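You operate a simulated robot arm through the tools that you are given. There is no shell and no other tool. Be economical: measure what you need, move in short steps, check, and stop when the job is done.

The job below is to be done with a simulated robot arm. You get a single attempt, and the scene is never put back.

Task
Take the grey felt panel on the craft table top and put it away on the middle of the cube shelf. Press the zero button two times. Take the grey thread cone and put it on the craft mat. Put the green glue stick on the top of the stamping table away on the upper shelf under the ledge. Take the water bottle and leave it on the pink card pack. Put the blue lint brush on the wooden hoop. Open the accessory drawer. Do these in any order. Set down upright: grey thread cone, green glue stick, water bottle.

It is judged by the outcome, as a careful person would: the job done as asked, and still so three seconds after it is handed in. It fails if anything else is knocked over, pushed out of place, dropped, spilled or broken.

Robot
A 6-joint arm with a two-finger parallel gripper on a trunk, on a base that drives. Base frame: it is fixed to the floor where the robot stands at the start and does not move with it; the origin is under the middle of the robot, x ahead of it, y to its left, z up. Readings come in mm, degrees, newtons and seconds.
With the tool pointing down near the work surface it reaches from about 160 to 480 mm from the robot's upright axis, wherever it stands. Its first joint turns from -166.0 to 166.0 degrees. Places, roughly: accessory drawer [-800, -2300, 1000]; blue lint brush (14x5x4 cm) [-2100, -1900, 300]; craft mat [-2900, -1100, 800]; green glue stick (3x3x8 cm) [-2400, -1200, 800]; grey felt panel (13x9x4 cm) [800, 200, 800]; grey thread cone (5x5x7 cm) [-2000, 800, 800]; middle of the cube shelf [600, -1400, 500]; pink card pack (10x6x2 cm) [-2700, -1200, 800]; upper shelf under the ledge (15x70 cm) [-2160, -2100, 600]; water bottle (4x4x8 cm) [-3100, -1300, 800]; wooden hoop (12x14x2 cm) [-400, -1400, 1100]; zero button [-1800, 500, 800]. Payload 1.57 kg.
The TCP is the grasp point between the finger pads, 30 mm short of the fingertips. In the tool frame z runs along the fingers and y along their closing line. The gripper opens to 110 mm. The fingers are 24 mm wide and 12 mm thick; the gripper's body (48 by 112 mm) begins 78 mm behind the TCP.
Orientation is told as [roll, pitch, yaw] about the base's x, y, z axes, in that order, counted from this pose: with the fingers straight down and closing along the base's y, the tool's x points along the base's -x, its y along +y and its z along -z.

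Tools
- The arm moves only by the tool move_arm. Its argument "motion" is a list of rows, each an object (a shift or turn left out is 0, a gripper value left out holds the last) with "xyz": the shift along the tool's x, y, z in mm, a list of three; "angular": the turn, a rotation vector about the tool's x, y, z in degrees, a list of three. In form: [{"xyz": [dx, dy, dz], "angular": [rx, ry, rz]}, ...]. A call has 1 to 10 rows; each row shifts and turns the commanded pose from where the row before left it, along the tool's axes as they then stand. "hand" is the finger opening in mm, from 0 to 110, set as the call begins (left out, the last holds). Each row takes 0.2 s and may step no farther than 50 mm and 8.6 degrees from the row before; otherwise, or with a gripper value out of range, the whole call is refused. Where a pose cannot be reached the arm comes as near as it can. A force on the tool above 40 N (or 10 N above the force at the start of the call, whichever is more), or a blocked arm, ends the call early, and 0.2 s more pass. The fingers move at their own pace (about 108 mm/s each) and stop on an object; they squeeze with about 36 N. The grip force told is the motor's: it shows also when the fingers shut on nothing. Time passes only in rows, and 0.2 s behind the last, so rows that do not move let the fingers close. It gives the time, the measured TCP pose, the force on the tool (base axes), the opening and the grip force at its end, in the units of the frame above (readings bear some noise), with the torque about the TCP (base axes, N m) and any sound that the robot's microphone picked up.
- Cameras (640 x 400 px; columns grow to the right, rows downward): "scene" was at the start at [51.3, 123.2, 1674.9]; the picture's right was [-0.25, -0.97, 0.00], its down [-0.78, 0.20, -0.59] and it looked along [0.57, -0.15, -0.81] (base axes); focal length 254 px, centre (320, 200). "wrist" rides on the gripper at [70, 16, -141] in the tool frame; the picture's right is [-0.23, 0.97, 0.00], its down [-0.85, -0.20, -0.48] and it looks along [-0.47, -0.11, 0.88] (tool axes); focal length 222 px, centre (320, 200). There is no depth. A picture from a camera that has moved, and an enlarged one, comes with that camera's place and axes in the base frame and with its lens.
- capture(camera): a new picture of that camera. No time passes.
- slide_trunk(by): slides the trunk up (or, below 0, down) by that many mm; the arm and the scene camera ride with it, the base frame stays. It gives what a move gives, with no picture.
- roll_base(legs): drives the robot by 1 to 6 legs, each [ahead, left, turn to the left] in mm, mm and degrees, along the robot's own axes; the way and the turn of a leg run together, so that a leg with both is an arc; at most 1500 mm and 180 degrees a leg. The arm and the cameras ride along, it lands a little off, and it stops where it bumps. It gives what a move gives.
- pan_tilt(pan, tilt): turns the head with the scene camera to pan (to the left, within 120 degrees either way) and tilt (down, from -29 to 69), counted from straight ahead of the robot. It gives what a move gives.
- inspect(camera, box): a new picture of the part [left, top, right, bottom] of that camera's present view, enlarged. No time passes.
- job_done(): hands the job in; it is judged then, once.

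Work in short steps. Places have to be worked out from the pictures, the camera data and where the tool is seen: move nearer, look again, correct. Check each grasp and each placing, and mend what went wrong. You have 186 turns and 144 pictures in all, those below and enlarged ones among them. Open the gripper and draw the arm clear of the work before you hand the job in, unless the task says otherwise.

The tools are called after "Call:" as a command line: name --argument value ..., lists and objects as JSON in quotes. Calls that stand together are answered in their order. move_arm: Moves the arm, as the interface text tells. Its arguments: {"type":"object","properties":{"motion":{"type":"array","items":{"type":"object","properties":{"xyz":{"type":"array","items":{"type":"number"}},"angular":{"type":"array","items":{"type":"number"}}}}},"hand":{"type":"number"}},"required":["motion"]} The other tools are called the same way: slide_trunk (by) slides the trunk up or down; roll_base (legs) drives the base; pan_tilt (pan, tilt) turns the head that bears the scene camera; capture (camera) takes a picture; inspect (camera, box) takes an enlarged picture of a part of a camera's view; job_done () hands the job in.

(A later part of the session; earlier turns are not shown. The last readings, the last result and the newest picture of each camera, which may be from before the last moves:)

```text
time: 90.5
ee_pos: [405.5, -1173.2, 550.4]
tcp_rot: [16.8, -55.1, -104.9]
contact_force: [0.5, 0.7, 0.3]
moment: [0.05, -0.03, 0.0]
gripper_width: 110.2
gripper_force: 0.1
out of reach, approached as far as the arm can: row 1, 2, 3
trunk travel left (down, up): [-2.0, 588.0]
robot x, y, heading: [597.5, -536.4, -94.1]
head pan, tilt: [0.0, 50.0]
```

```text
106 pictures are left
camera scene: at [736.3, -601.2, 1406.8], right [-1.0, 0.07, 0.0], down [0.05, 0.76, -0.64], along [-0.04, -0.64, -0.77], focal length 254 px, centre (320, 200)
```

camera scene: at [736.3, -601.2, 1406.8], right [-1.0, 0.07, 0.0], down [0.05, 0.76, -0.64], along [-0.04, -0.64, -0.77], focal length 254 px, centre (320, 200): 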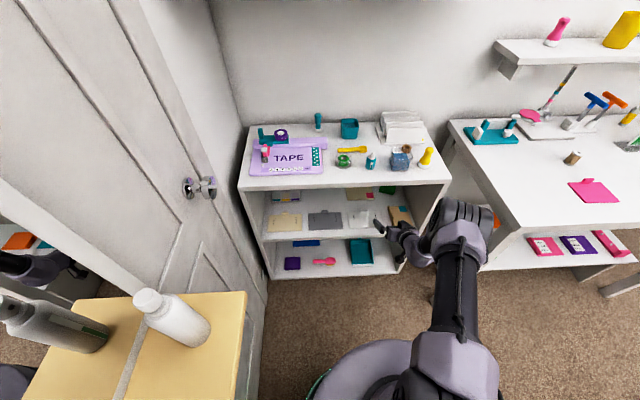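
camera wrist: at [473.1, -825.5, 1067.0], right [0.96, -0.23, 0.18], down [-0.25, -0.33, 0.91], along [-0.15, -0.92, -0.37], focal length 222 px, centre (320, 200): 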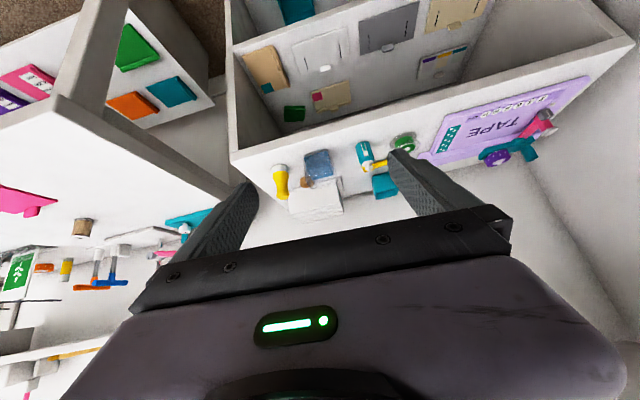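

The arm can reach r≈665 at z≈550 with ~55° pitch, so the deep spot is feasible. Plan: reverse the panel on the table (handle toward me), re-grip it pitched, and place it behind the grey panel. First I back away and restore a vertical tool.

Call:
roll_base --legs '[[-150, 60, 0]]'

Call:
move_arm --motion '[{"angular": [8.4, 0, 0]}, {"angular": [8.4, 0, 0]}, {"angular": [0, 8, 0]}, {"angular": [0, 8, 0]}, {"angular": [0, 8, 0]}, {"angular": [0, 8, 0]}, {"angular": [0, 8, 0]}, {"angular": [0, 8, 0]}, {"angular": [0, 7, 0]}]'

```text
time: 91.9
ee_pos: [476.3, -1027.0, 550.0]
tcp_rot: [16.7, -54.9, -104.8]
contact_force: [1.2, 0.2, -0.5]
moment: [-0.02, -0.03, 0.01]
gripper_width: 110.1
gripper_force: 0.1
trunk travel left (down, up): [-2.0, 588.0]
robot x, y, heading: [669.1, -391.3, -94.1]
head pan, tilt: [0.0, 50.0]
```

```text
time: 93.9
ee_pos: [446.2, -1084.5, 552.8]
tcp_rot: [6.9, -20.1, -101.2]
contact_force: [-1.4, -0.5, 1.2]
moment: [-0.04, -0.01, 0.0]
gripper_width: 109.8
gripper_force: 0.1
out of reach, approached as far as the arm can: row 1, 2, 5, 6, 7, 9
trunk travel left (down, up): [-2.0, 588.0]
robot x, y, heading: [670.4, -390.0, -94.0]
head pan, tilt: [0.0, 50.0]
```

I'll shift away from the mirror shelf, draw the arm in, and level the tool.

Call:
roll_base --legs '[[0, -120, 0]]'

Call:
move_arm --motion '[{"xyz": [46, 0, -17]}, {"xyz": [46, 0, -17]}, {"xyz": [46, 0, -17]}, {"xyz": [30, 0, -40]}, {"xyz": [17, 0, -46]}, {"xyz": [17, 0, -46]}, {"angular": [6.9, 0, 0]}, {"angular": [0, 7, 0]}, {"angular": [0, 7, 0]}, {"angular": [0, 6, 0]}]'

```text
time: 95.1
ee_pos: [324.9, -1078.1, 552.3]
tcp_rot: [7.0, -20.1, -101.1]
contact_force: [-0.6, -0.1, 0.2]
moment: [0.04, -0.04, -0.02]
gripper_width: 109.8
gripper_force: 0.0
trunk travel left (down, up): [-2.0, 588.0]
robot x, y, heading: [549.3, -383.1, -94.1]
head pan, tilt: [0.0, 50.0]
```

```text
time: 97.3
ee_pos: [366.0, -836.5, 654.9]
tcp_rot: [3.6, -15.2, -101.2]
contact_force: [1.2, 0.0, -0.2]
moment: [0.0, -0.01, -0.04]
gripper_width: 110.0
gripper_force: 0.0
out of reach, approached as far as the arm can: row 8, 9, 10
trunk travel left (down, up): [-2.0, 588.0]
robot x, y, heading: [549.7, -382.3, -93.7]
head pan, tilt: [0.0, 50.0]
```

Call:
move_arm --motion '[{"xyz": [46, 0, -14]}, {"xyz": [46, 0, -14]}, {"xyz": [30, 0, -44]}, {"xyz": [13, 0, -48]}, {"xyz": [13, 0, -48]}, {"angular": [3.6, 0, 0]}, {"angular": [0, 8, 0]}, {"angular": [0, 7.2, 0]}]'

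```text
refused: row 3 steps farther than a row can; nothing moved
```

Call:
move_arm --motion '[{"xyz": [46, 0, -14]}, {"xyz": [46, 0, -14]}, {"xyz": [25, 0, -40]}, {"xyz": [13, 0, -47]}, {"xyz": [13, 0, -47]}, {"angular": [3.6, 0, 0]}, {"angular": [0, 8, 0]}, {"angular": [0, 7.2, 0]}]'

```text
time: 99.1
ee_pos: [382.8, -684.2, 772.7]
tcp_rot: [3.3, -10.5, -100.9]
contact_force: [-0.1, 0.5, 0.1]
moment: [0.0, 0.04, 0.0]
gripper_width: 109.9
gripper_force: 0.0
out of reach, approached as far as the arm can: row 5, 6, 7, 8
trunk travel left (down, up): [-2.0, 588.0]
robot x, y, heading: [547.1, -384.3, -94.0]
head pan, tilt: [0.0, 50.0]
```

Call:
move_arm --motion '[{"xyz": [-48, 0, 9]}, {"xyz": [-38, 0, 7]}, {"angular": [3.3, 0, 0]}, {"angular": [0, 8, 0]}, {"angular": [0, 2.5, 0]}]'

Call:
capture --camera "scene"

```text
time: 100.3
ee_pos: [367.1, -771.4, 774.7]
tcp_rot: [-0.2, 0.0, -101.0]
contact_force: [-0.2, 0.5, 0.0]
moment: [0.0, 0.02, 0.04]
gripper_width: 110.1
gripper_force: 0.0
trunk travel left (down, up): [-2.0, 588.0]
robot x, y, heading: [545.8, -381.8, -94.0]
head pan, tilt: [0.0, 50.0]
```

```text
105 pictures are left
camera scene: at [684.0, -448.8, 1406.8], right [-1.0, 0.07, 0.0], down [0.05, 0.76, -0.64], along [-0.04, -0.64, -0.77], focal length 254 px, centre (320, 200)
```

scene: 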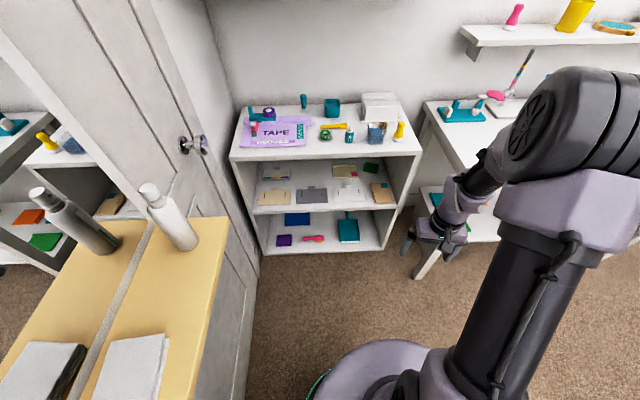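

The mirror-shelf box and bottle are fine, and the tool is vertical. Now back to the panel: raise the trunk, turn via -x, and stand at about (715, -290).

Call:
slide_trunk --by 380

Call:
roll_base --legs '[[0, 0, -176], [92, 0, 0], [0, -168, 0]]'

Call:
capture --camera "wrist"

```text
time: 104.0
ee_pos: [367.0, -771.9, 1155.4]
tcp_rot: [-0.1, 0.1, -101.0]
contact_force: [1.4, -0.2, -0.2]
moment: [0.0, 0.04, -0.01]
gripper_width: 110.0
gripper_force: 0.1
trunk travel left (down, up): [-382.0, 208.0]
robot x, y, heading: [550.3, -382.4, -93.8]
head pan, tilt: [0.0, 50.0]
```

```text
time: 113.3
ee_pos: [849.0, 126.0, 1156.0]
tcp_rot: [0.0, 0.0, 85.5]
contact_force: [1.4, -0.1, -0.5]
moment: [0.0, 0.03, 0.0]
gripper_width: 109.9
gripper_force: 0.2
trunk travel left (down, up): [-382.0, 208.0]
robot x, y, heading: [714.1, -283.4, 92.6]
head pan, tilt: [0.0, 50.0]
```

```text
104 pictures are left
camera wrist: at [828.7, 56.5, 1295.9], right [-0.95, 0.3, 0.0], down [0.27, 0.84, 0.48], along [0.15, 0.46, -0.88], focal length 222 px, centre (320, 200)
```

wrist: 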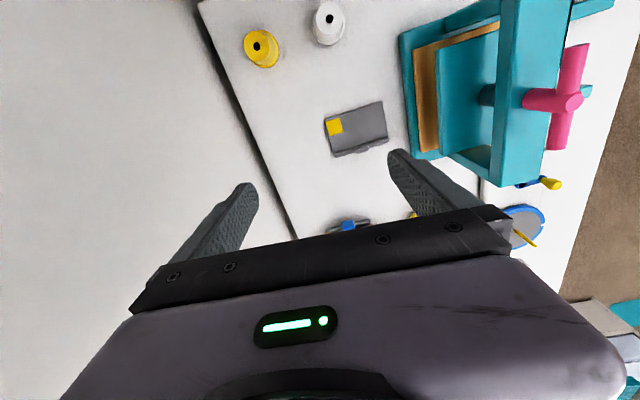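

Handle is at about (779, 213), spine parallel to x. I'll edge 38 mm closer (carriage is above table height), square the tool, and move over the handle, still high.

Call:
roll_base --legs '[[38, 0, 0]]'

Call:
move_arm --motion '[{"angular": [0, 0, -4.5]}, {"xyz": [-25, 34, 0]}, {"xyz": [-25, 34, 0]}, {"xyz": [0, 0, 50]}, {"xyz": [0, 0, 50]}, {"xyz": [0, 0, 50]}]' --hand 70

Call:
capture --camera "wrist"

```text
time: 114.0
ee_pos: [847.3, 125.6, 1156.5]
tcp_rot: [-0.1, 0.1, 85.5]
contact_force: [0.4, -0.2, 0.3]
moment: [-0.02, -0.01, 0.0]
gripper_width: 110.0
gripper_force: 0.3
trunk travel left (down, up): [-382.0, 208.0]
robot x, y, heading: [711.3, -278.7, 92.6]
head pan, tilt: [0.0, 50.0]
stopped in leg 1: the robot was blocked; the commanded pose is now the measured one
```

```text
time: 115.4
ee_pos: [783.4, 173.2, 1006.1]
tcp_rot: [-0.1, -0.1, 90.0]
contact_force: [0.4, -0.3, 0.3]
moment: [-0.01, 0.02, 0.02]
gripper_width: 69.9
gripper_force: 0.1
trunk travel left (down, up): [-382.0, 208.0]
robot x, y, heading: [714.6, -277.7, 92.4]
head pan, tilt: [0.0, 50.0]
```

```text
103 pictures are left
camera wrist: at [768.1, 104.4, 1146.0], right [-0.97, 0.23, 0.0], down [0.2, 0.86, 0.48], along [0.11, 0.47, -0.88], focal length 222 px, centre (320, 200)
```

wrist: 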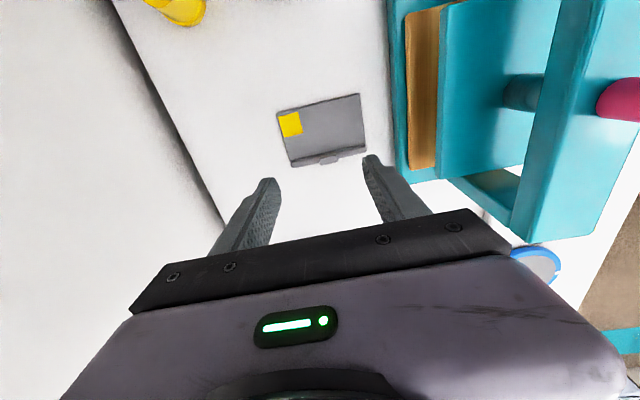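

Base stops at y≈-278, so I'll lean the tool 12° forward to gain reach to the handle, and descend part way.

Call:
move_arm --motion '[{"angular": [0, -6, 0]}, {"angular": [0, -6, 0]}, {"xyz": [-4.7, 1.3, 41.9]}, {"xyz": [-4.7, 1.3, 41.9]}, {"xyz": [-4.7, 1.3, 41.9]}]'

Call:
capture --camera "wrist"

```text
time: 116.6
ee_pos: [779.0, 216.3, 885.6]
tcp_rot: [-0.2, -11.9, 90.1]
contact_force: [-0.9, 0.3, 1.0]
moment: [-0.01, 0.02, -0.05]
gripper_width: 70.4
gripper_force: 0.0
out of reach, approached as far as the arm can: row 2
trunk travel left (down, up): [-382.0, 208.0]
robot x, y, heading: [714.7, -278.3, 92.6]
head pan, tilt: [0.0, 50.0]
```

```text
102 pictures are left
camera wrist: at [764.5, 119.2, 1010.3], right [-0.97, 0.22, 0.05], down [0.2, 0.74, 0.65], along [0.11, 0.64, -0.76], focal length 222 px, centre (320, 200)
```

wrist: 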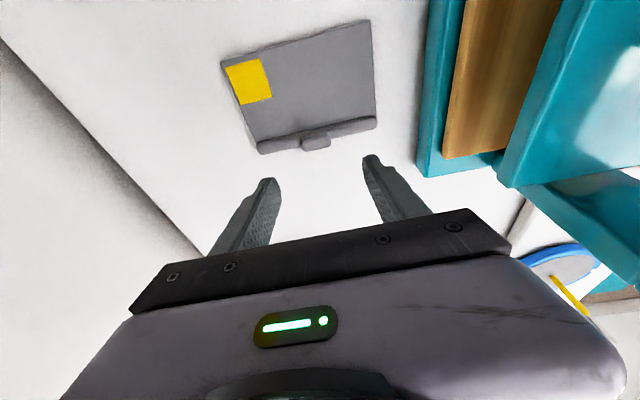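

Handle at about (781, 211). I'll shift slightly and descend 45 mm, then check.

Call:
move_arm --motion '[{"xyz": [7, -1.5, 21]}, {"xyz": [7, 0, 22]}]'

Call:
inspect --camera "wrist" --box '[200, 60, 440, 210]'

```text
time: 117.2
ee_pos: [779.8, 212.1, 841.6]
tcp_rot: [-0.1, -11.9, 90.1]
contact_force: [0.2, -0.2, -0.7]
moment: [0.02, 0.0, -0.01]
gripper_width: 70.2
gripper_force: 0.0
trunk travel left (down, up): [-382.0, 208.0]
robot x, y, heading: [712.9, -280.4, 92.6]
head pan, tilt: [0.0, 50.0]
```

```text
2.67 times, centred on (320, 135) of wrist
camera zoom: at [764.1, 114.7, 964.0], right [-0.97, 0.22, 0.05], down [0.2, 0.74, 0.65], along [0.11, 0.64, -0.76], focal length 592 px, centre (320, 373)
```

zoom: 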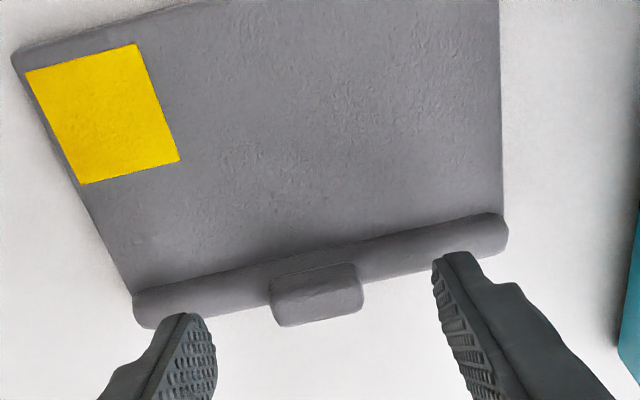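

Stereo puts the handle block at about (780, 213, 811); my tips are at z≈812. I'll go down 12 mm more and close.

Call:
move_arm --motion '[{"xyz": [6, 0, 5]}, {"xyz": [3, 0, 6]}]'

Call:
move_arm --motion '[{}, {}, {}]' --hand 10

Call:
inspect --camera "wrist" --box '[200, 60, 440, 210]'

```text
time: 117.8
ee_pos: [778.2, 205.2, 826.9]
tcp_rot: [-0.1, -12.0, 90.2]
contact_force: [-0.7, 0.0, -0.6]
moment: [0.01, 0.02, 0.01]
gripper_width: 69.9
gripper_force: 0.1
trunk travel left (down, up): [-382.0, 208.0]
robot x, y, heading: [713.2, -277.0, 92.9]
head pan, tilt: [0.0, 50.0]
```

```text
time: 118.6
ee_pos: [778.9, 206.2, 826.7]
tcp_rot: [-0.1, -11.9, 90.1]
contact_force: [-0.5, 0.7, 0.2]
moment: [0.0, -0.03, -0.02]
gripper_width: 28.8
gripper_force: 35.6
trunk travel left (down, up): [-382.0, 208.0]
robot x, y, heading: [708.8, -278.5, 92.6]
head pan, tilt: [0.0, 50.0]
```

```text
2.67 times, centred on (320, 135) of wrist
camera zoom: at [763.3, 108.4, 950.2], right [-0.97, 0.22, 0.05], down [0.2, 0.74, 0.65], along [0.11, 0.64, -0.76], focal length 592 px, centre (320, 373)
```

zoom: 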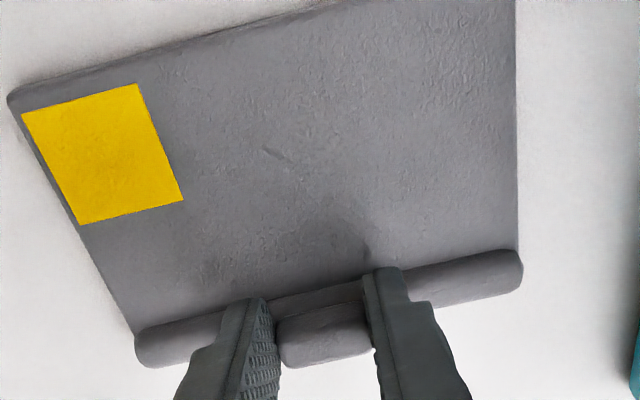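

Gripped (28.8 mm). Lift 100 mm, bring it toward me and slightly +x, away from the press, before turning it round.

Call:
move_arm --motion '[{"xyz": [-10.2, 0, -47.8]}, {"xyz": [-10.2, 0, -47.8]}, {"xyz": [44, 0, -9.4]}, {"xyz": [44, 0, -9.4]}, {"xyz": [0, -30, 0]}, {"xyz": [0, -30, 0]}]'

Call:
capture --camera "wrist"

```text
time: 120.0
ee_pos: [837.4, 114.0, 922.1]
tcp_rot: [-0.1, -12.0, 90.0]
contact_force: [-0.2, -0.2, -1.0]
moment: [0.03, 0.0, 0.03]
gripper_width: 29.0
gripper_force: 36.1
trunk travel left (down, up): [-382.0, 208.0]
robot x, y, heading: [709.3, -279.7, 92.7]
head pan, tilt: [0.0, 50.0]
```

```text
99 pictures are left
camera wrist: at [822.8, 15.9, 1045.4], right [-0.97, 0.22, 0.05], down [0.2, 0.74, 0.65], along [0.11, 0.64, -0.76], focal length 222 px, centre (320, 200)
```

wrist: 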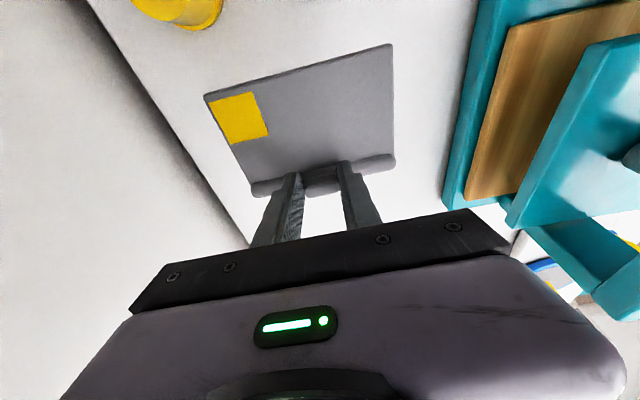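

Held well. Now rotating it about the vertical, first half.

Call:
move_arm --motion '[{"angular": [1.77, 0, 8.31]}, {"angular": [1.77, 0, 8.31]}, {"angular": [1.77, 0, 8.31]}, {"angular": [1.77, 0, 8.31]}, {"angular": [1.77, 0, 8.31]}, {"angular": [1.77, 0, 8.31]}, {"angular": [1.77, 0, 8.31]}, {"angular": [1.77, 0, 8.31]}, {"angular": [1.77, 0, 8.31]}, {"angular": [1.77, 0, 8.31]}]'

```text
time: 122.2
ee_pos: [838.4, 114.4, 925.6]
tcp_rot: [0.0, -12.1, 5.0]
contact_force: [0.0, 0.4, -0.7]
moment: [0.03, -0.02, 0.01]
gripper_width: 28.6
gripper_force: 36.0
trunk travel left (down, up): [-382.0, 208.0]
robot x, y, heading: [713.5, -279.6, 92.6]
head pan, tilt: [0.0, 50.0]
```

Call:
move_arm --motion '[{"angular": [1.77, 0, 8.31]}, {"angular": [1.77, 0, 8.31]}, {"angular": [1.77, 0, 8.31]}, {"angular": [1.77, 0, 8.31]}, {"angular": [1.77, 0, 8.31]}, {"angular": [1.77, 0, 8.31]}, {"angular": [1.77, 0, 8.31]}, {"angular": [1.77, 0, 8.31]}, {"angular": [1.77, 0, 8.31]}, {"angular": [1.77, 0, 8.31]}]'

Call:
move_arm --motion '[{"angular": [1.04, 0, 4.89]}, {"angular": [1.04, 0, 4.89]}]'

Call:
capture --camera "wrist"

Call:
pan_tilt --pan -15 --tilt 60

Call:
capture --camera "scene"

```text
time: 124.4
ee_pos: [839.9, 93.2, 920.3]
tcp_rot: [1.2, -11.7, -80.0]
contact_force: [-0.9, -0.8, -0.7]
moment: [-0.02, 0.01, 0.0]
gripper_width: 28.7
gripper_force: 36.0
out of reach, approached as far as the arm can: row 9, 10
trunk travel left (down, up): [-382.0, 208.0]
robot x, y, heading: [712.4, -281.0, 92.7]
head pan, tilt: [0.0, 50.0]
```

```text
time: 125.0
ee_pos: [842.6, 65.2, 914.9]
tcp_rot: [1.0, -11.7, -89.9]
contact_force: [-0.3, 0.7, 0.1]
moment: [0.01, 0.0, 0.02]
gripper_width: 28.7
gripper_force: 35.6
out of reach, approached as far as the arm can: row 1, 2
trunk travel left (down, up): [-382.0, 208.0]
robot x, y, heading: [712.7, -281.7, 92.8]
head pan, tilt: [0.0, 50.0]
```

```text
98 pictures are left
camera wrist: at [856.6, 162.2, 1038.8], right [0.97, -0.22, 0.06], down [-0.21, -0.74, 0.64], along [-0.09, -0.63, -0.77], focal length 222 px, centre (320, 200)
```

wrist: 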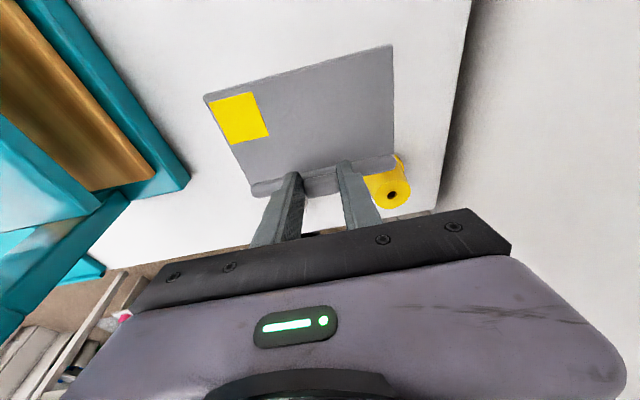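

```text
time: 125.8
ee_pos: [842.7, 64.9, 915.3]
tcp_rot: [1.0, -11.8, -89.9]
contact_force: [0.0, 0.3, 0.6]
moment: [-0.02, 0.03, -0.01]
gripper_width: 28.7
gripper_force: 35.7
trunk travel left (down, up): [-382.0, 208.0]
robot x, y, heading: [712.6, -282.4, 92.7]
head pan, tilt: [-15.0, 60.0]
```

```text
97 pictures are left
camera scene: at [587.7, -239.7, 1774.3], right [0.98, -0.21, 0.0], down [-0.19, -0.85, -0.5], along [0.11, 0.49, -0.87], focal length 254 px, centre (320, 200)
```

scene: 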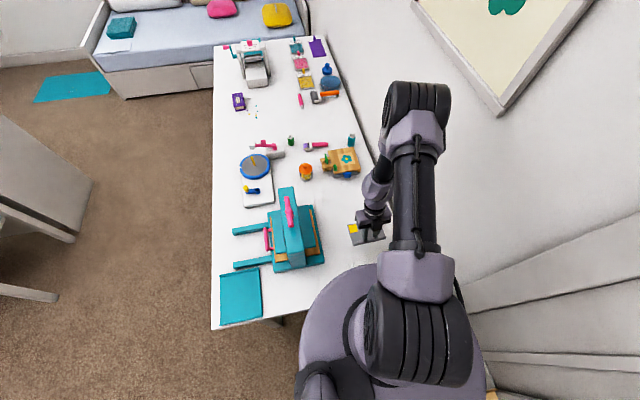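

The panel is now reversed, handle nearest me. Lowering it to the table.

Call:
move_arm --motion '[{"xyz": [8.4, 0, 40]}, {"xyz": [8.4, 0, 40]}]'

Call:
move_arm --motion '[{"xyz": [0.8, 0, 4]}, {"xyz": [0.4, 0, 2]}]'

```text
time: 126.4
ee_pos: [844.0, 62.5, 834.3]
tcp_rot: [0.2, -12.0, -90.0]
contact_force: [-0.1, 0.0, 0.0]
moment: [0.04, 0.04, -0.01]
gripper_width: 28.7
gripper_force: 36.6
trunk travel left (down, up): [-382.0, 208.0]
robot x, y, heading: [713.7, -278.8, 92.8]
head pan, tilt: [-15.0, 60.0]
```

```text
time: 127.0
ee_pos: [843.4, 63.3, 827.1]
tcp_rot: [0.3, -11.9, -90.1]
contact_force: [1.2, 0.9, 12.4]
moment: [-0.06, 0.46, -0.06]
gripper_width: 28.5
gripper_force: 35.9
trunk travel left (down, up): [-382.0, 208.0]
robot x, y, heading: [712.8, -284.6, 92.7]
head pan, tilt: [-15.0, 60.0]
```

Touched down (12 N). Release, then back off along the tool and straighten up.

Call:
move_arm --motion '[{}, {}]' --hand 64

Call:
move_arm --motion '[{"xyz": [0, 0, -45]}, {"xyz": [0, 0, -45]}, {"xyz": [0, 0, -40]}, {"angular": [0, 6, 0]}, {"angular": [0, 6, 0]}]'

Call:
capture --camera "wrist"

```text
time: 127.6
ee_pos: [842.7, 63.4, 826.7]
tcp_rot: [0.3, -11.9, -89.9]
contact_force: [0.8, 1.0, 2.4]
moment: [0.0, 0.07, 0.01]
gripper_width: 63.4
gripper_force: 0.0
trunk travel left (down, up): [-382.0, 208.0]
robot x, y, heading: [710.2, -279.4, 92.8]
head pan, tilt: [-15.0, 60.0]
```

```text
time: 128.8
ee_pos: [843.0, 61.3, 946.5]
tcp_rot: [-0.8, -2.3, -89.9]
contact_force: [-0.1, -0.5, -0.4]
moment: [-0.03, -0.02, -0.01]
gripper_width: 64.2
gripper_force: 0.0
out of reach, approached as far as the arm can: row 1, 2, 3
trunk travel left (down, up): [-382.0, 208.0]
robot x, y, heading: [709.8, -281.3, 92.5]
head pan, tilt: [-15.0, 60.0]
```

```text
96 pictures are left
camera wrist: at [862.7, 136.7, 1084.7], right [0.97, -0.23, -0.01], down [-0.19, -0.84, 0.51], along [-0.12, -0.5, -0.86], focal length 222 px, centre (320, 200)
```

wrist: 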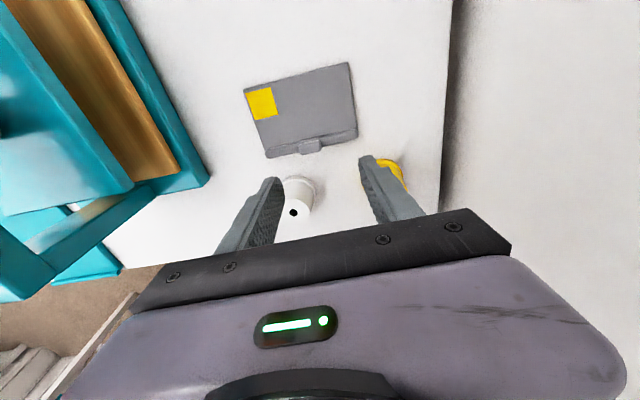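

The panel lies flat. The white cone sits right in the pitched approach path, so I'll first carry the panel ~90 mm further in +y with a vertical grip.

Call:
move_arm --motion '[{"angular": [0.8, 2.3, 0]}, {"xyz": [-2, 0, 45]}, {"xyz": [-2, 0, 45]}]'

Call:
inspect --camera "wrist" --box '[200, 60, 440, 210]'

```text
time: 129.6
ee_pos: [841.8, 62.7, 856.4]
tcp_rot: [-1.5, 2.3, -89.9]
contact_force: [0.5, 0.1, -0.1]
moment: [0.02, 0.04, -0.02]
gripper_width: 63.8
gripper_force: 0.0
out of reach, approached as far as the arm can: row 3
trunk travel left (down, up): [-382.0, 208.0]
robot x, y, heading: [713.9, -279.3, 92.5]
head pan, tilt: [-15.0, 60.0]
```

```text
2.67 times, centred on (320, 135) of wrist
camera zoom: at [864.0, 126.9, 998.9], right [0.97, -0.22, -0.03], down [-0.19, -0.87, 0.45], along [-0.13, -0.43, -0.89], focal length 592 px, centre (320, 373)
```

zoom: 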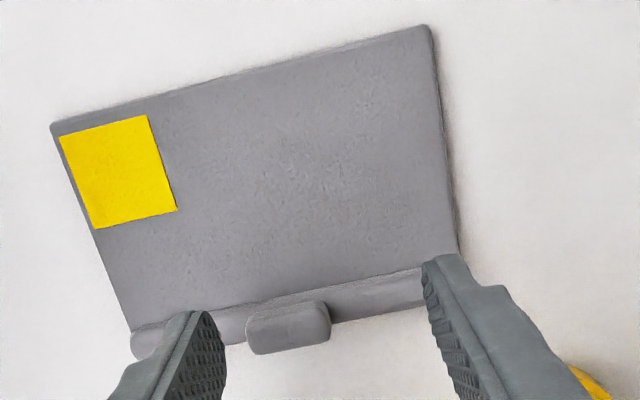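

Handle is about 8 mm to -x of my finger centre; correct that and the small roll, descend and grip.

Call:
move_arm --motion '[{"xyz": [-4, -8, 0], "angular": [-1.5, -2.3, 0]}, {"xyz": [0, 0, 25]}, {}]'

Call:
move_arm --motion '[{}, {}, {}]' --hand 10

Call:
inspect --camera "wrist" --box '[200, 60, 440, 210]'

```text
time: 130.4
ee_pos: [845.5, 79.9, 832.5]
tcp_rot: [-1.0, -0.1, -89.8]
contact_force: [-0.3, 0.3, -0.7]
moment: [-0.02, 0.01, -0.01]
gripper_width: 64.1
gripper_force: 0.0
out of reach, approached as far as the arm can: row 1, 2
trunk travel left (down, up): [-382.0, 208.0]
robot x, y, heading: [709.8, -276.9, 92.4]
head pan, tilt: [-15.0, 60.0]
```

```text
time: 131.2
ee_pos: [845.7, 80.9, 833.1]
tcp_rot: [-1.1, -0.2, -89.9]
contact_force: [0.5, 0.1, -0.2]
moment: [0.0, 0.05, 0.0]
gripper_width: 10.3
gripper_force: 0.1
trunk travel left (down, up): [-382.0, 208.0]
robot x, y, heading: [711.5, -280.9, 92.8]
head pan, tilt: [-15.0, 60.0]
```

```text
2.67 times, centred on (320, 135) of wrist
camera zoom: at [865.1, 151.2, 973.3], right [0.97, -0.23, -0.02], down [-0.19, -0.85, 0.48], along [-0.12, -0.47, -0.88], focal length 592 px, centre (320, 373)
```

zoom: 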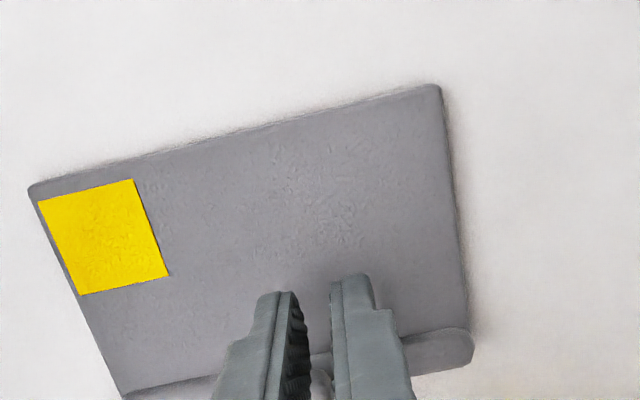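

I closed short of the handle: this spot is a wrist singularity (forearm vertical). I'll open, rise, lean 12° back as before (which worked), and look.

Call:
move_arm --motion '[{}, {"xyz": [0, 0, -30]}, {"angular": [0, -6, 0]}, {"angular": [0, -6, 0]}, {"xyz": [-16, -2, 3]}, {}]' --hand 64

Call:
inspect --camera "wrist" --box '[200, 60, 440, 210]'

```text
time: 132.6
ee_pos: [848.2, 61.2, 864.0]
tcp_rot: [0.8, -12.1, -90.2]
contact_force: [-0.1, 0.1, 0.0]
moment: [0.0, -0.01, 0.03]
gripper_width: 63.9
gripper_force: 0.2
out of reach, approached as far as the arm can: row 2, 4
trunk travel left (down, up): [-382.0, 208.0]
robot x, y, heading: [711.7, -281.9, 92.7]
head pan, tilt: [-15.0, 60.0]
```

```text
2.67 times, centred on (320, 135) of wrist
camera zoom: at [863.1, 158.9, 987.4], right [0.97, -0.22, 0.06], down [-0.21, -0.74, 0.64], along [-0.1, -0.64, -0.76], focal length 592 px, centre (320, 373)
```

zoom: 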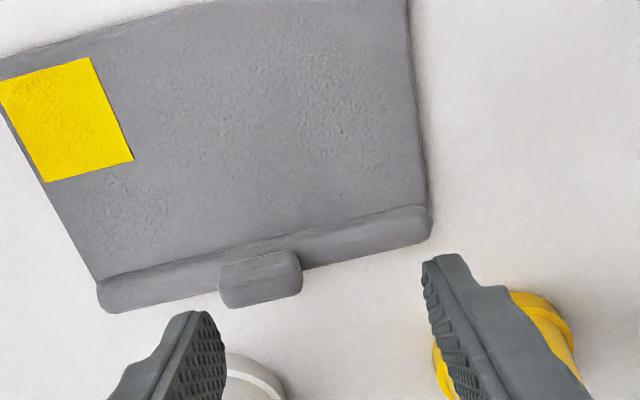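

Handle is at about (832, 58). Shift 15 mm, descend, grip.

Call:
move_arm --motion '[{"xyz": [2, -15, 0]}, {"xyz": [4, 0, 18]}, {"xyz": [4, 0, 18]}, {}]'

Call:
move_arm --motion '[{}, {}, {}]' --hand 10

```text
time: 133.6
ee_pos: [831.6, 62.9, 827.1]
tcp_rot: [0.8, -12.0, -90.0]
contact_force: [-0.4, -3.8, 10.0]
moment: [-0.1, 0.4, 0.09]
gripper_width: 64.1
gripper_force: 0.1
trunk travel left (down, up): [-382.0, 208.0]
robot x, y, heading: [710.1, -279.4, 92.5]
head pan, tilt: [-15.0, 60.0]
```

```text
time: 134.4
ee_pos: [832.3, 63.2, 826.9]
tcp_rot: [0.8, -12.0, -90.0]
contact_force: [6.3, 0.1, 13.2]
moment: [-0.03, 0.13, 0.05]
gripper_width: 31.5
gripper_force: 11.9
trunk travel left (down, up): [-382.0, 208.0]
robot x, y, heading: [711.3, -279.9, 92.8]
head pan, tilt: [-15.0, 60.0]
```

Tips rest on the spine; raise 2 mm and let the grip settle.

Call:
move_arm --motion '[{"xyz": [0, 0, -2]}, {}, {}]' --hand 5

Call:
inspect --camera "wrist" --box '[200, 60, 440, 210]'

```text
time: 135.2
ee_pos: [831.5, 63.2, 828.4]
tcp_rot: [0.8, -12.1, -90.0]
contact_force: [0.3, -0.3, 0.6]
moment: [0.0, -0.01, 0.03]
gripper_width: 28.8
gripper_force: 35.9
trunk travel left (down, up): [-382.0, 208.0]
robot x, y, heading: [709.4, -281.5, 92.6]
head pan, tilt: [-15.0, 60.0]
```

```text
2.67 times, centred on (320, 135) of wrist
camera zoom: at [847.4, 162.1, 951.6], right [0.97, -0.22, 0.06], down [-0.21, -0.74, 0.64], along [-0.1, -0.64, -0.76], focal length 592 px, centre (320, 373)
```

zoom: 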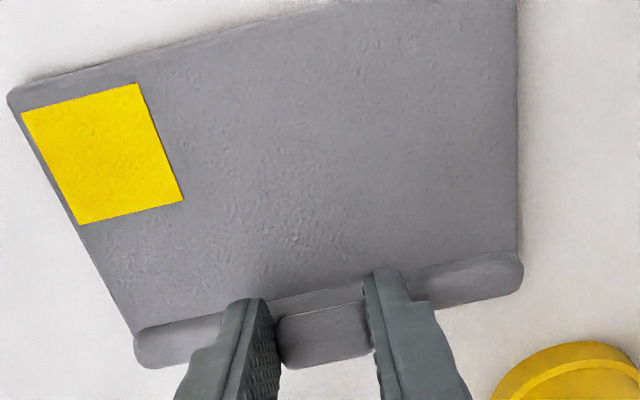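

Firm grip. I'll lift, move it to about (815, 115), turn it 12° so it faces radially, and set it down.

Call:
move_arm --motion '[{"xyz": [-8.3, 0, -39.1]}, {"xyz": [0, -15, 0], "angular": [1.25, 0, 5.87]}, {"angular": [1.25, 0, 5.87]}, {"xyz": [47, 10, -10]}, {"xyz": [6, 0, 28]}]'

Call:
move_arm --motion '[{"xyz": [1, 0, 5]}, {"xyz": [1, 0, 5]}, {"xyz": [0.5, 0, 2]}]'

```text
time: 136.4
ee_pos: [842.0, 51.9, 834.0]
tcp_rot: [1.7, -11.2, -102.1]
contact_force: [0.4, 0.0, 0.0]
moment: [-0.03, 0.0, 0.0]
gripper_width: 28.6
gripper_force: 36.3
out of reach, approached as far as the arm can: row 2, 3, 4, 5
trunk travel left (down, up): [-382.0, 208.0]
robot x, y, heading: [715.8, -278.9, 92.6]
head pan, tilt: [-15.0, 60.0]
```

```text
time: 137.1
ee_pos: [843.0, 46.1, 827.2]
tcp_rot: [1.3, -11.5, -102.0]
contact_force: [-1.2, -3.1, 30.8]
moment: [-0.38, 0.61, 0.01]
gripper_width: 28.6
gripper_force: 36.5
out of reach, approached as far as the arm can: row 1
trunk travel left (down, up): [-382.0, 208.0]
robot x, y, heading: [709.6, -283.5, 92.6]
head pan, tilt: [-15.0, 60.0]
stopped in row 3: the force on the tool passed its limit at 46 N (the readings are from after the stop); the commanded pose is now the measured one
```

The wrist roll hit its limit, so the panel came down near (843, 46) instead. It's flat on the table; release, rise, and turn the wrist back the normal way.

Call:
move_arm --motion '[{"xyz": [0, 0, -1.5]}, {}, {}]' --hand 64

Call:
move_arm --motion '[{"xyz": [0, 0, -40]}, {"xyz": [0, 0, -40]}, {"angular": [-1.77, 0, -8.31]}, {"angular": [-1.77, 0, -8.31]}, {"angular": [-1.77, 0, -8.31]}, {"angular": [-1.77, 0, -8.31]}, {"angular": [-1.77, 0, -8.31]}, {"angular": [-1.77, 0, -8.31]}, {"angular": [-1.77, 0, -8.31]}, {"angular": [-1.77, 0, -8.31]}]'

Call:
move_arm --motion '[{"angular": [-1.77, 0, -8.31]}, {"angular": [-1.77, 0, -8.31]}, {"angular": [-1.77, 0, -8.31]}, {"angular": [-1.77, 0, -8.31]}, {"angular": [-1.77, 0, -8.31]}, {"angular": [-1.77, 0, -8.31]}, {"angular": [-1.77, 0, -8.31]}, {"angular": [-1.77, 0, -8.31]}, {"angular": [-1.77, 0, -8.31]}, {"angular": [-1.77, 0, -8.31]}]'

Call:
capture --camera "scene"

Call:
capture --camera "wrist"

```text
time: 137.9
ee_pos: [843.4, 47.0, 826.3]
tcp_rot: [1.3, -11.4, -102.0]
contact_force: [5.4, -0.5, 13.3]
moment: [0.02, 0.27, 0.03]
gripper_width: 58.4
gripper_force: 0.1
trunk travel left (down, up): [-382.0, 208.0]
robot x, y, heading: [706.8, -281.0, 92.9]
head pan, tilt: [-15.0, 60.0]
```

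```text
time: 140.1
ee_pos: [843.7, 53.0, 903.4]
tcp_rot: [1.0, -13.0, -33.9]
contact_force: [-0.4, -0.6, 0.7]
moment: [-0.01, 0.02, 0.01]
gripper_width: 63.8
gripper_force: 0.0
out of reach, approached as far as the arm can: row 2
trunk travel left (down, up): [-382.0, 208.0]
robot x, y, heading: [712.5, -282.4, 92.7]
head pan, tilt: [-15.0, 60.0]
```

```text
time: 142.3
ee_pos: [845.5, 53.7, 902.4]
tcp_rot: [-0.9, -13.1, 51.5]
contact_force: [1.0, -0.4, 0.5]
moment: [0.02, -0.01, 0.01]
gripper_width: 64.0
gripper_force: 0.0
trunk travel left (down, up): [-382.0, 208.0]
robot x, y, heading: [711.6, -276.1, 92.5]
head pan, tilt: [-15.0, 60.0]
```

```text
91 pictures are left
camera scene: at [588.0, -239.7, 1774.3], right [0.98, -0.22, 0.0], down [-0.19, -0.85, -0.5], along [0.11, 0.49, -0.87], focal length 254 px, centre (320, 200)
```

scene: 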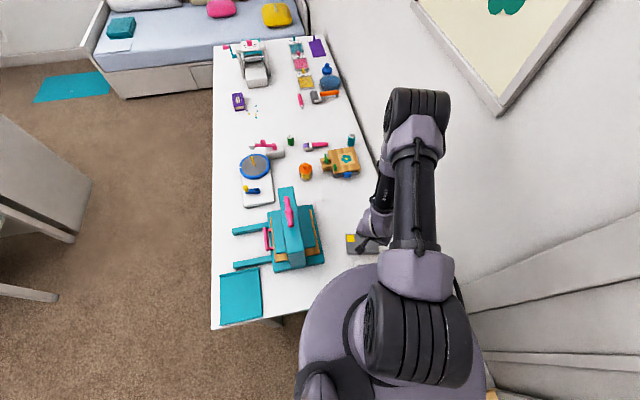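

```text
90 pictures are left
camera wrist: at [769.5, -12.9, 1023.9], right [-0.62, 0.78, 0.04], down [0.6, 0.45, 0.66], along [0.5, 0.43, -0.75], focal length 222 px, centre (320, 200)
```

wrist: 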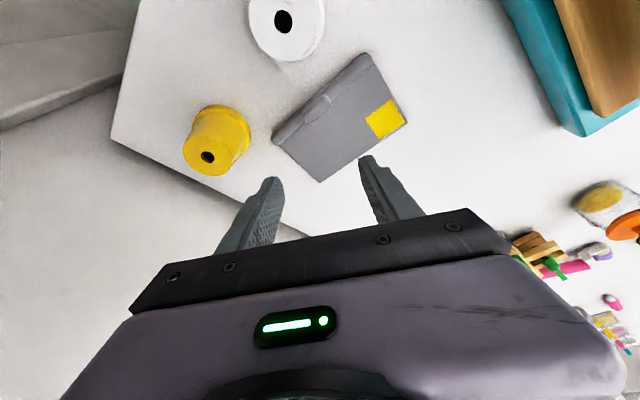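

Panel handle is at about (821, 37), body direction ~79°; cones at (792,-18) and (897,-25) are untouched. I'll raise the arm, back off to a more comfortable distance and lower the trunk.

Call:
move_arm --motion '[{"xyz": [-10, 0, -47]}, {"xyz": [-10, 0, -47]}, {"xyz": [-10, 0, -47]}, {"xyz": [-10, 0, -47]}, {"angular": [0, 6.5, 0]}, {"angular": [0, 6.5, 0]}, {"angular": [0, 0, -8.5]}, {"angular": [0, 0, -8.5]}, {"angular": [0, 0, -6]}]'

Call:
roll_base --legs '[[-95, 40, 0]]'

Call:
slide_trunk --by -200

Call:
capture --camera "wrist"

```text
time: 144.3
ee_pos: [839.7, 50.9, 1094.0]
tcp_rot: [-0.9, 0.3, 74.2]
contact_force: [-0.3, -0.2, 0.8]
moment: [0.02, 0.04, 0.0]
gripper_width: 64.1
gripper_force: 0.0
out of reach, approached as far as the arm can: row 6
trunk travel left (down, up): [-382.0, 208.0]
robot x, y, heading: [713.8, -278.8, 92.4]
head pan, tilt: [-15.0, 60.0]
```

```text
time: 145.5
ee_pos: [805.1, -46.0, 1095.1]
tcp_rot: [-0.8, 0.2, 74.1]
contact_force: [0.4, 0.1, -0.2]
moment: [0.03, 0.03, -0.03]
gripper_width: 64.0
gripper_force: 0.1
trunk travel left (down, up): [-382.0, 208.0]
robot x, y, heading: [677.2, -374.6, 92.2]
head pan, tilt: [-15.0, 60.0]
```

```text
time: 147.7
ee_pos: [804.8, -44.1, 895.7]
tcp_rot: [-0.9, 0.4, 74.1]
contact_force: [0.5, -0.5, 0.1]
moment: [-0.01, -0.02, 0.02]
gripper_width: 64.0
gripper_force: 0.1
trunk travel left (down, up): [-182.0, 408.0]
robot x, y, heading: [673.9, -374.0, 92.4]
head pan, tilt: [-15.0, 60.0]
```

```text
89 pictures are left
camera wrist: at [769.3, -106.1, 1035.5], right [-0.87, 0.49, -0.02], down [0.42, 0.77, 0.48], along [0.24, 0.41, -0.88], focal length 222 px, centre (320, 200)
```

wrist: 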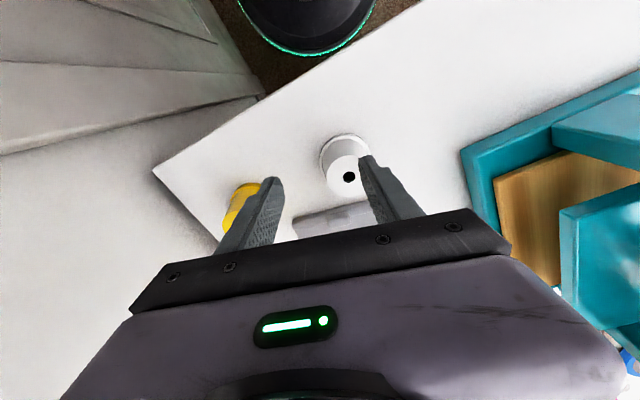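

White cone is just below-between my open fingers but clear. I'll set yaw 79.5°, lean 25°, and go forward over the handle at the same height.

Call:
move_arm --motion '[{"angular": [0, 0, -5.4]}, {"angular": [0, -8, 0]}, {"angular": [0, -8, 0]}, {"angular": [0, -8, 0]}, {"xyz": [-32.2, 0, 15]}, {"xyz": [-32.2, 0, 15]}]'

Call:
inspect --camera "wrist" --box '[200, 20, 440, 210]'

```text
time: 149.1
ee_pos: [827.1, 41.0, 887.3]
tcp_rot: [-0.9, -23.5, 79.9]
contact_force: [0.6, -0.1, 0.2]
moment: [0.02, 0.05, 0.03]
gripper_width: 64.0
gripper_force: 0.0
out of reach, approached as far as the arm can: row 4
trunk travel left (down, up): [-182.0, 408.0]
robot x, y, heading: [673.1, -371.6, 92.5]
head pan, tilt: [-15.0, 60.0]
```

```text
2.11 times, centred on (320, 115) of wrist
camera zoom: at [789.1, -75.4, 988.0], right [-0.92, 0.38, 0.08], down [0.29, 0.55, 0.78], along [0.26, 0.74, -0.62], focal length 468 px, centre (320, 379)
```

zoom: 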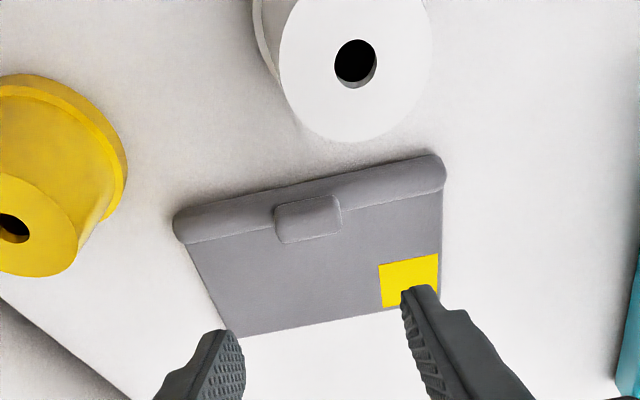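

Handle at about (825, 31). Back 22 mm and down to it.

Call:
move_arm --motion '[{"xyz": [19, 0, 16.2]}, {"xyz": [19, 0, 16.2]}]'

Call:
inspect --camera "wrist" --box '[200, 20, 440, 210]'

```text
time: 149.7
ee_pos: [821.4, 18.3, 842.5]
tcp_rot: [-0.9, -23.8, 79.8]
contact_force: [-0.1, 0.6, -0.2]
moment: [0.04, -0.03, 0.04]
gripper_width: 64.1
gripper_force: 0.2
trunk travel left (down, up): [-182.0, 408.0]
robot x, y, heading: [677.4, -376.8, 92.6]
head pan, tilt: [-15.0, 60.0]
```

```text
2.11 times, centred on (320, 115) of wrist
camera zoom: at [783.0, -96.6, 942.7], right [-0.92, 0.38, 0.08], down [0.29, 0.55, 0.78], along [0.26, 0.74, -0.62], focal length 468 px, centre (320, 379)
```

zoom: 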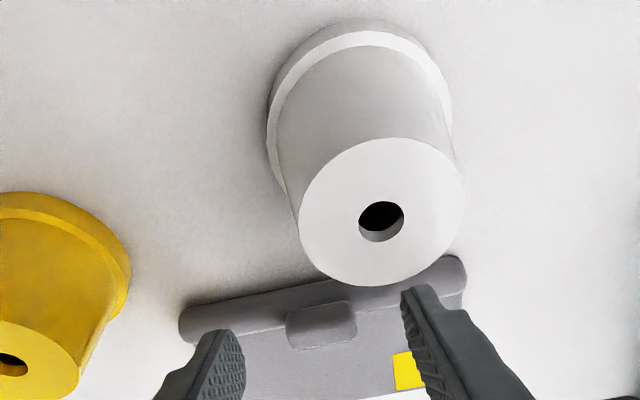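

Close to the white cone but clear. I'll go slightly forward and down 15 mm, then close.

Call:
move_arm --motion '[{"xyz": [-4.5, 0, 2]}, {"xyz": [3.2, 0, 7.2]}, {"xyz": [2.8, 0, 6.4]}]'

Call:
move_arm --motion '[{}, {}, {}]' --hand 5

Call:
inspect --camera "wrist" --box '[200, 20, 440, 210]'

```text
time: 150.5
ee_pos: [822.7, 22.7, 827.7]
tcp_rot: [-0.9, -23.5, 79.9]
contact_force: [-0.2, -0.5, -0.1]
moment: [0.01, 0.03, -0.01]
gripper_width: 64.0
gripper_force: 0.0
trunk travel left (down, up): [-182.0, 408.0]
robot x, y, heading: [679.9, -374.2, 92.5]
head pan, tilt: [-15.0, 60.0]
```

```text
time: 151.3
ee_pos: [823.4, 22.8, 829.0]
tcp_rot: [-0.9, -23.6, 80.0]
contact_force: [-0.1, 0.5, 0.2]
moment: [-0.01, 0.0, -0.02]
gripper_width: 28.5
gripper_force: 36.4
trunk travel left (down, up): [-182.0, 408.0]
robot x, y, heading: [677.0, -376.9, 92.5]
head pan, tilt: [-15.0, 60.0]
```

```text
2.11 times, centred on (320, 115) of wrist
camera zoom: at [785.3, -92.0, 928.9], right [-0.92, 0.38, 0.08], down [0.29, 0.55, 0.78], along [0.26, 0.74, -0.62], focal length 468 px, centre (320, 379)
```

zoom: 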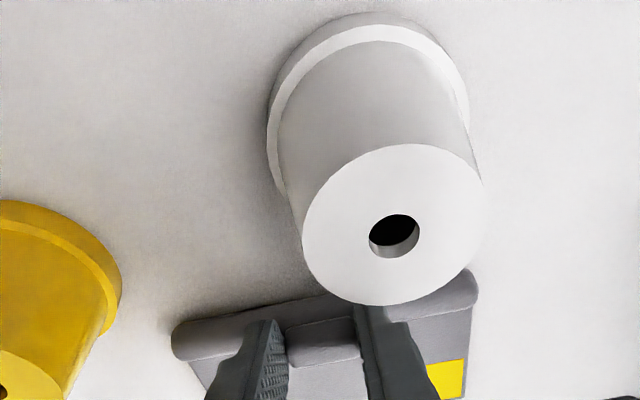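

Gripped with the body ahead of the handle. Lift, carry 105 mm forward away from the cones, and lower.

Call:
move_arm --motion '[{"xyz": [-19.5, 0, -45]}, {"xyz": [-33.6, 5, 14.7]}, {"xyz": [-33.6, 5, 14.7]}, {"xyz": [-33.6, 5, 14.7]}, {"xyz": [18, 0, 41]}]'

Call:
move_arm --motion '[{"xyz": [1.2, 0, 2.7]}, {"xyz": [0.8, 0, 1.8]}]'

```text
time: 152.5
ee_pos: [831.4, 134.1, 833.6]
tcp_rot: [-1.0, -23.7, 79.8]
contact_force: [-0.2, -0.8, -0.9]
moment: [0.02, 0.01, 0.0]
gripper_width: 28.7
gripper_force: 36.0
trunk travel left (down, up): [-182.0, 408.0]
robot x, y, heading: [677.0, -376.9, 92.2]
head pan, tilt: [-15.0, 60.0]
```

```text
time: 153.1
ee_pos: [831.0, 133.3, 828.9]
tcp_rot: [-0.9, -23.8, 80.0]
contact_force: [0.2, 0.7, 2.7]
moment: [0.13, 0.26, -0.08]
gripper_width: 28.8
gripper_force: 35.9
trunk travel left (down, up): [-182.0, 408.0]
robot x, y, heading: [677.7, -378.1, 92.6]
head pan, tilt: [-15.0, 60.0]
```

Down. Release, back off along the tool, and increase the lean to 48° for the final grip.

Call:
move_arm --motion '[{}, {}]' --hand 60

Call:
move_arm --motion '[{"xyz": [0, 0, -30]}, {"xyz": [0, 0, -30]}, {"angular": [0, -8.1, 0]}, {"angular": [0, -8.1, 0]}, {"angular": [0, -8.1, 0]}]'

Call:
capture --camera "wrist"

```text
time: 153.7
ee_pos: [831.0, 132.8, 827.5]
tcp_rot: [-1.0, -23.6, 79.9]
contact_force: [0.8, -0.1, 0.2]
moment: [0.0, 0.02, -0.01]
gripper_width: 59.8
gripper_force: 0.0
trunk travel left (down, up): [-182.0, 408.0]
robot x, y, heading: [678.4, -376.5, 92.6]
head pan, tilt: [-15.0, 60.0]
```

```text
time: 154.9
ee_pos: [823.7, 109.6, 882.5]
tcp_rot: [-1.1, -48.0, 80.5]
contact_force: [0.7, 0.2, 0.2]
moment: [-0.04, 0.0, 0.01]
gripper_width: 59.7
gripper_force: 0.0
trunk travel left (down, up): [-182.0, 408.0]
robot x, y, heading: [679.3, -374.8, 92.5]
head pan, tilt: [-15.0, 60.0]
```

```text
85 pictures are left
camera wrist: at [780.2, -36.4, 924.1], right [-0.93, 0.33, 0.15], down [0.22, 0.18, 0.96], along [0.29, 0.93, -0.24], focal length 222 px, centre (320, 200)
```

wrist: 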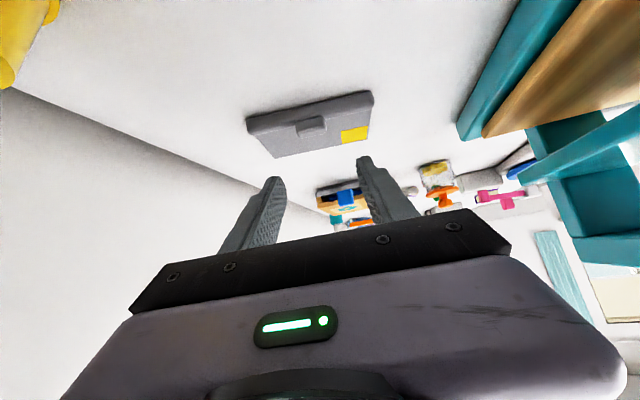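

Smooth. But at full descent the wrist camera would hang ~30 mm above the white cone, so I'll first re-grip at 24° and carry the panel 60 mm further forward.

Call:
move_arm --motion '[{"angular": [0, 8.1, 0]}, {"angular": [0, 8.1, 0]}, {"angular": [0, 8.1, 0]}, {"xyz": [0, 0, 29]}, {"xyz": [0, 0, 29]}]'

Call:
move_arm --motion '[{}, {}, {}]' --hand 5

Call:
move_arm --motion '[{"xyz": [-8, 0, -18]}, {"xyz": [-29, 5, 12.8]}, {"xyz": [-29, 5, 12.8]}, {"xyz": [6.8, 0, 15.5]}, {"xyz": [1, 0, 2]}]'

```text
time: 156.1
ee_pos: [829.1, 132.5, 827.7]
tcp_rot: [-0.9, -23.6, 79.9]
contact_force: [0.1, 0.7, 0.4]
moment: [0.0, 0.04, -0.01]
gripper_width: 59.7
gripper_force: 0.0
trunk travel left (down, up): [-182.0, 408.0]
robot x, y, heading: [677.1, -377.0, 92.4]
head pan, tilt: [-15.0, 60.0]
```

```text
time: 156.9
ee_pos: [827.6, 132.7, 827.6]
tcp_rot: [-0.9, -23.6, 80.0]
contact_force: [0.7, 0.2, 1.1]
moment: [0.01, 0.06, -0.01]
gripper_width: 28.6
gripper_force: 36.4
trunk travel left (down, up): [-182.0, 408.0]
robot x, y, heading: [678.6, -375.3, 92.2]
head pan, tilt: [-15.0, 60.0]
```

```text
time: 158.1
ee_pos: [829.8, 188.9, 829.5]
tcp_rot: [-0.8, -23.6, 79.9]
contact_force: [0.0, 0.2, 0.5]
moment: [-0.01, -0.01, 0.0]
gripper_width: 28.8
gripper_force: 36.2
out of reach, approached as far as the arm can: row 3
trunk travel left (down, up): [-182.0, 408.0]
robot x, y, heading: [675.6, -376.6, 92.2]
head pan, tilt: [-15.0, 60.0]
```

Call:
move_arm --motion '[{"xyz": [0.8, 0, 1.8]}, {}]'

Call:
move_arm --motion '[{}, {}]' --hand 60

Call:
move_arm --motion '[{"xyz": [0, 0, -30]}, {"xyz": [0, 0, -30]}, {"angular": [0, -8.1, 0]}, {"angular": [0, -8.1, 0]}, {"angular": [0, -8.1, 0]}]'

Call:
inspect --camera "wrist" --box '[200, 20, 440, 210]'

```text
time: 158.7
ee_pos: [829.0, 188.0, 828.8]
tcp_rot: [-0.9, -23.7, 79.9]
contact_force: [-0.2, 0.2, 6.6]
moment: [0.19, 0.18, -0.06]
gripper_width: 28.6
gripper_force: 35.9
trunk travel left (down, up): [-182.0, 408.0]
robot x, y, heading: [674.5, -372.4, 92.7]
head pan, tilt: [-15.0, 60.0]
```

```text
time: 159.3
ee_pos: [829.6, 188.5, 828.0]
tcp_rot: [-0.9, -23.7, 79.9]
contact_force: [0.5, 1.2, 0.4]
moment: [0.0, 0.02, 0.04]
gripper_width: 60.1
gripper_force: 0.0
trunk travel left (down, up): [-182.0, 408.0]
robot x, y, heading: [675.4, -374.8, 92.6]
head pan, tilt: [-15.0, 60.0]
```

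```text
time: 160.5
ee_pos: [824.9, 167.0, 883.1]
tcp_rot: [-1.2, -48.0, 80.3]
contact_force: [-0.2, 0.0, 0.7]
moment: [-0.01, -0.01, 0.04]
gripper_width: 60.2
gripper_force: 0.1
trunk travel left (down, up): [-182.0, 408.0]
robot x, y, heading: [677.3, -375.9, 92.5]
head pan, tilt: [-15.0, 60.0]
```

```text
2.11 times, centred on (320, 115) of wrist
camera zoom: at [780.6, 20.5, 925.5], right [-0.93, 0.33, 0.15], down [0.22, 0.18, 0.96], along [0.29, 0.93, -0.24], focal length 468 px, centre (320, 379)
```

zoom: 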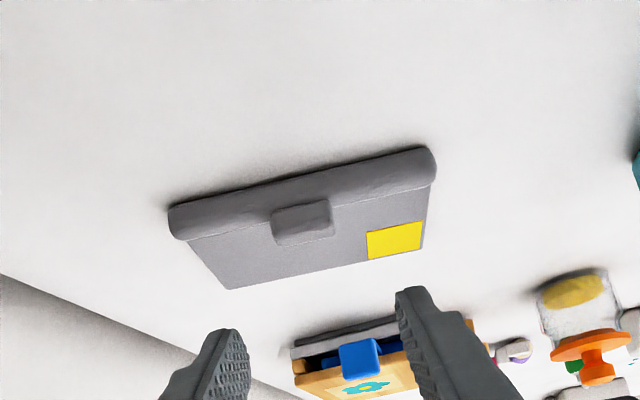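

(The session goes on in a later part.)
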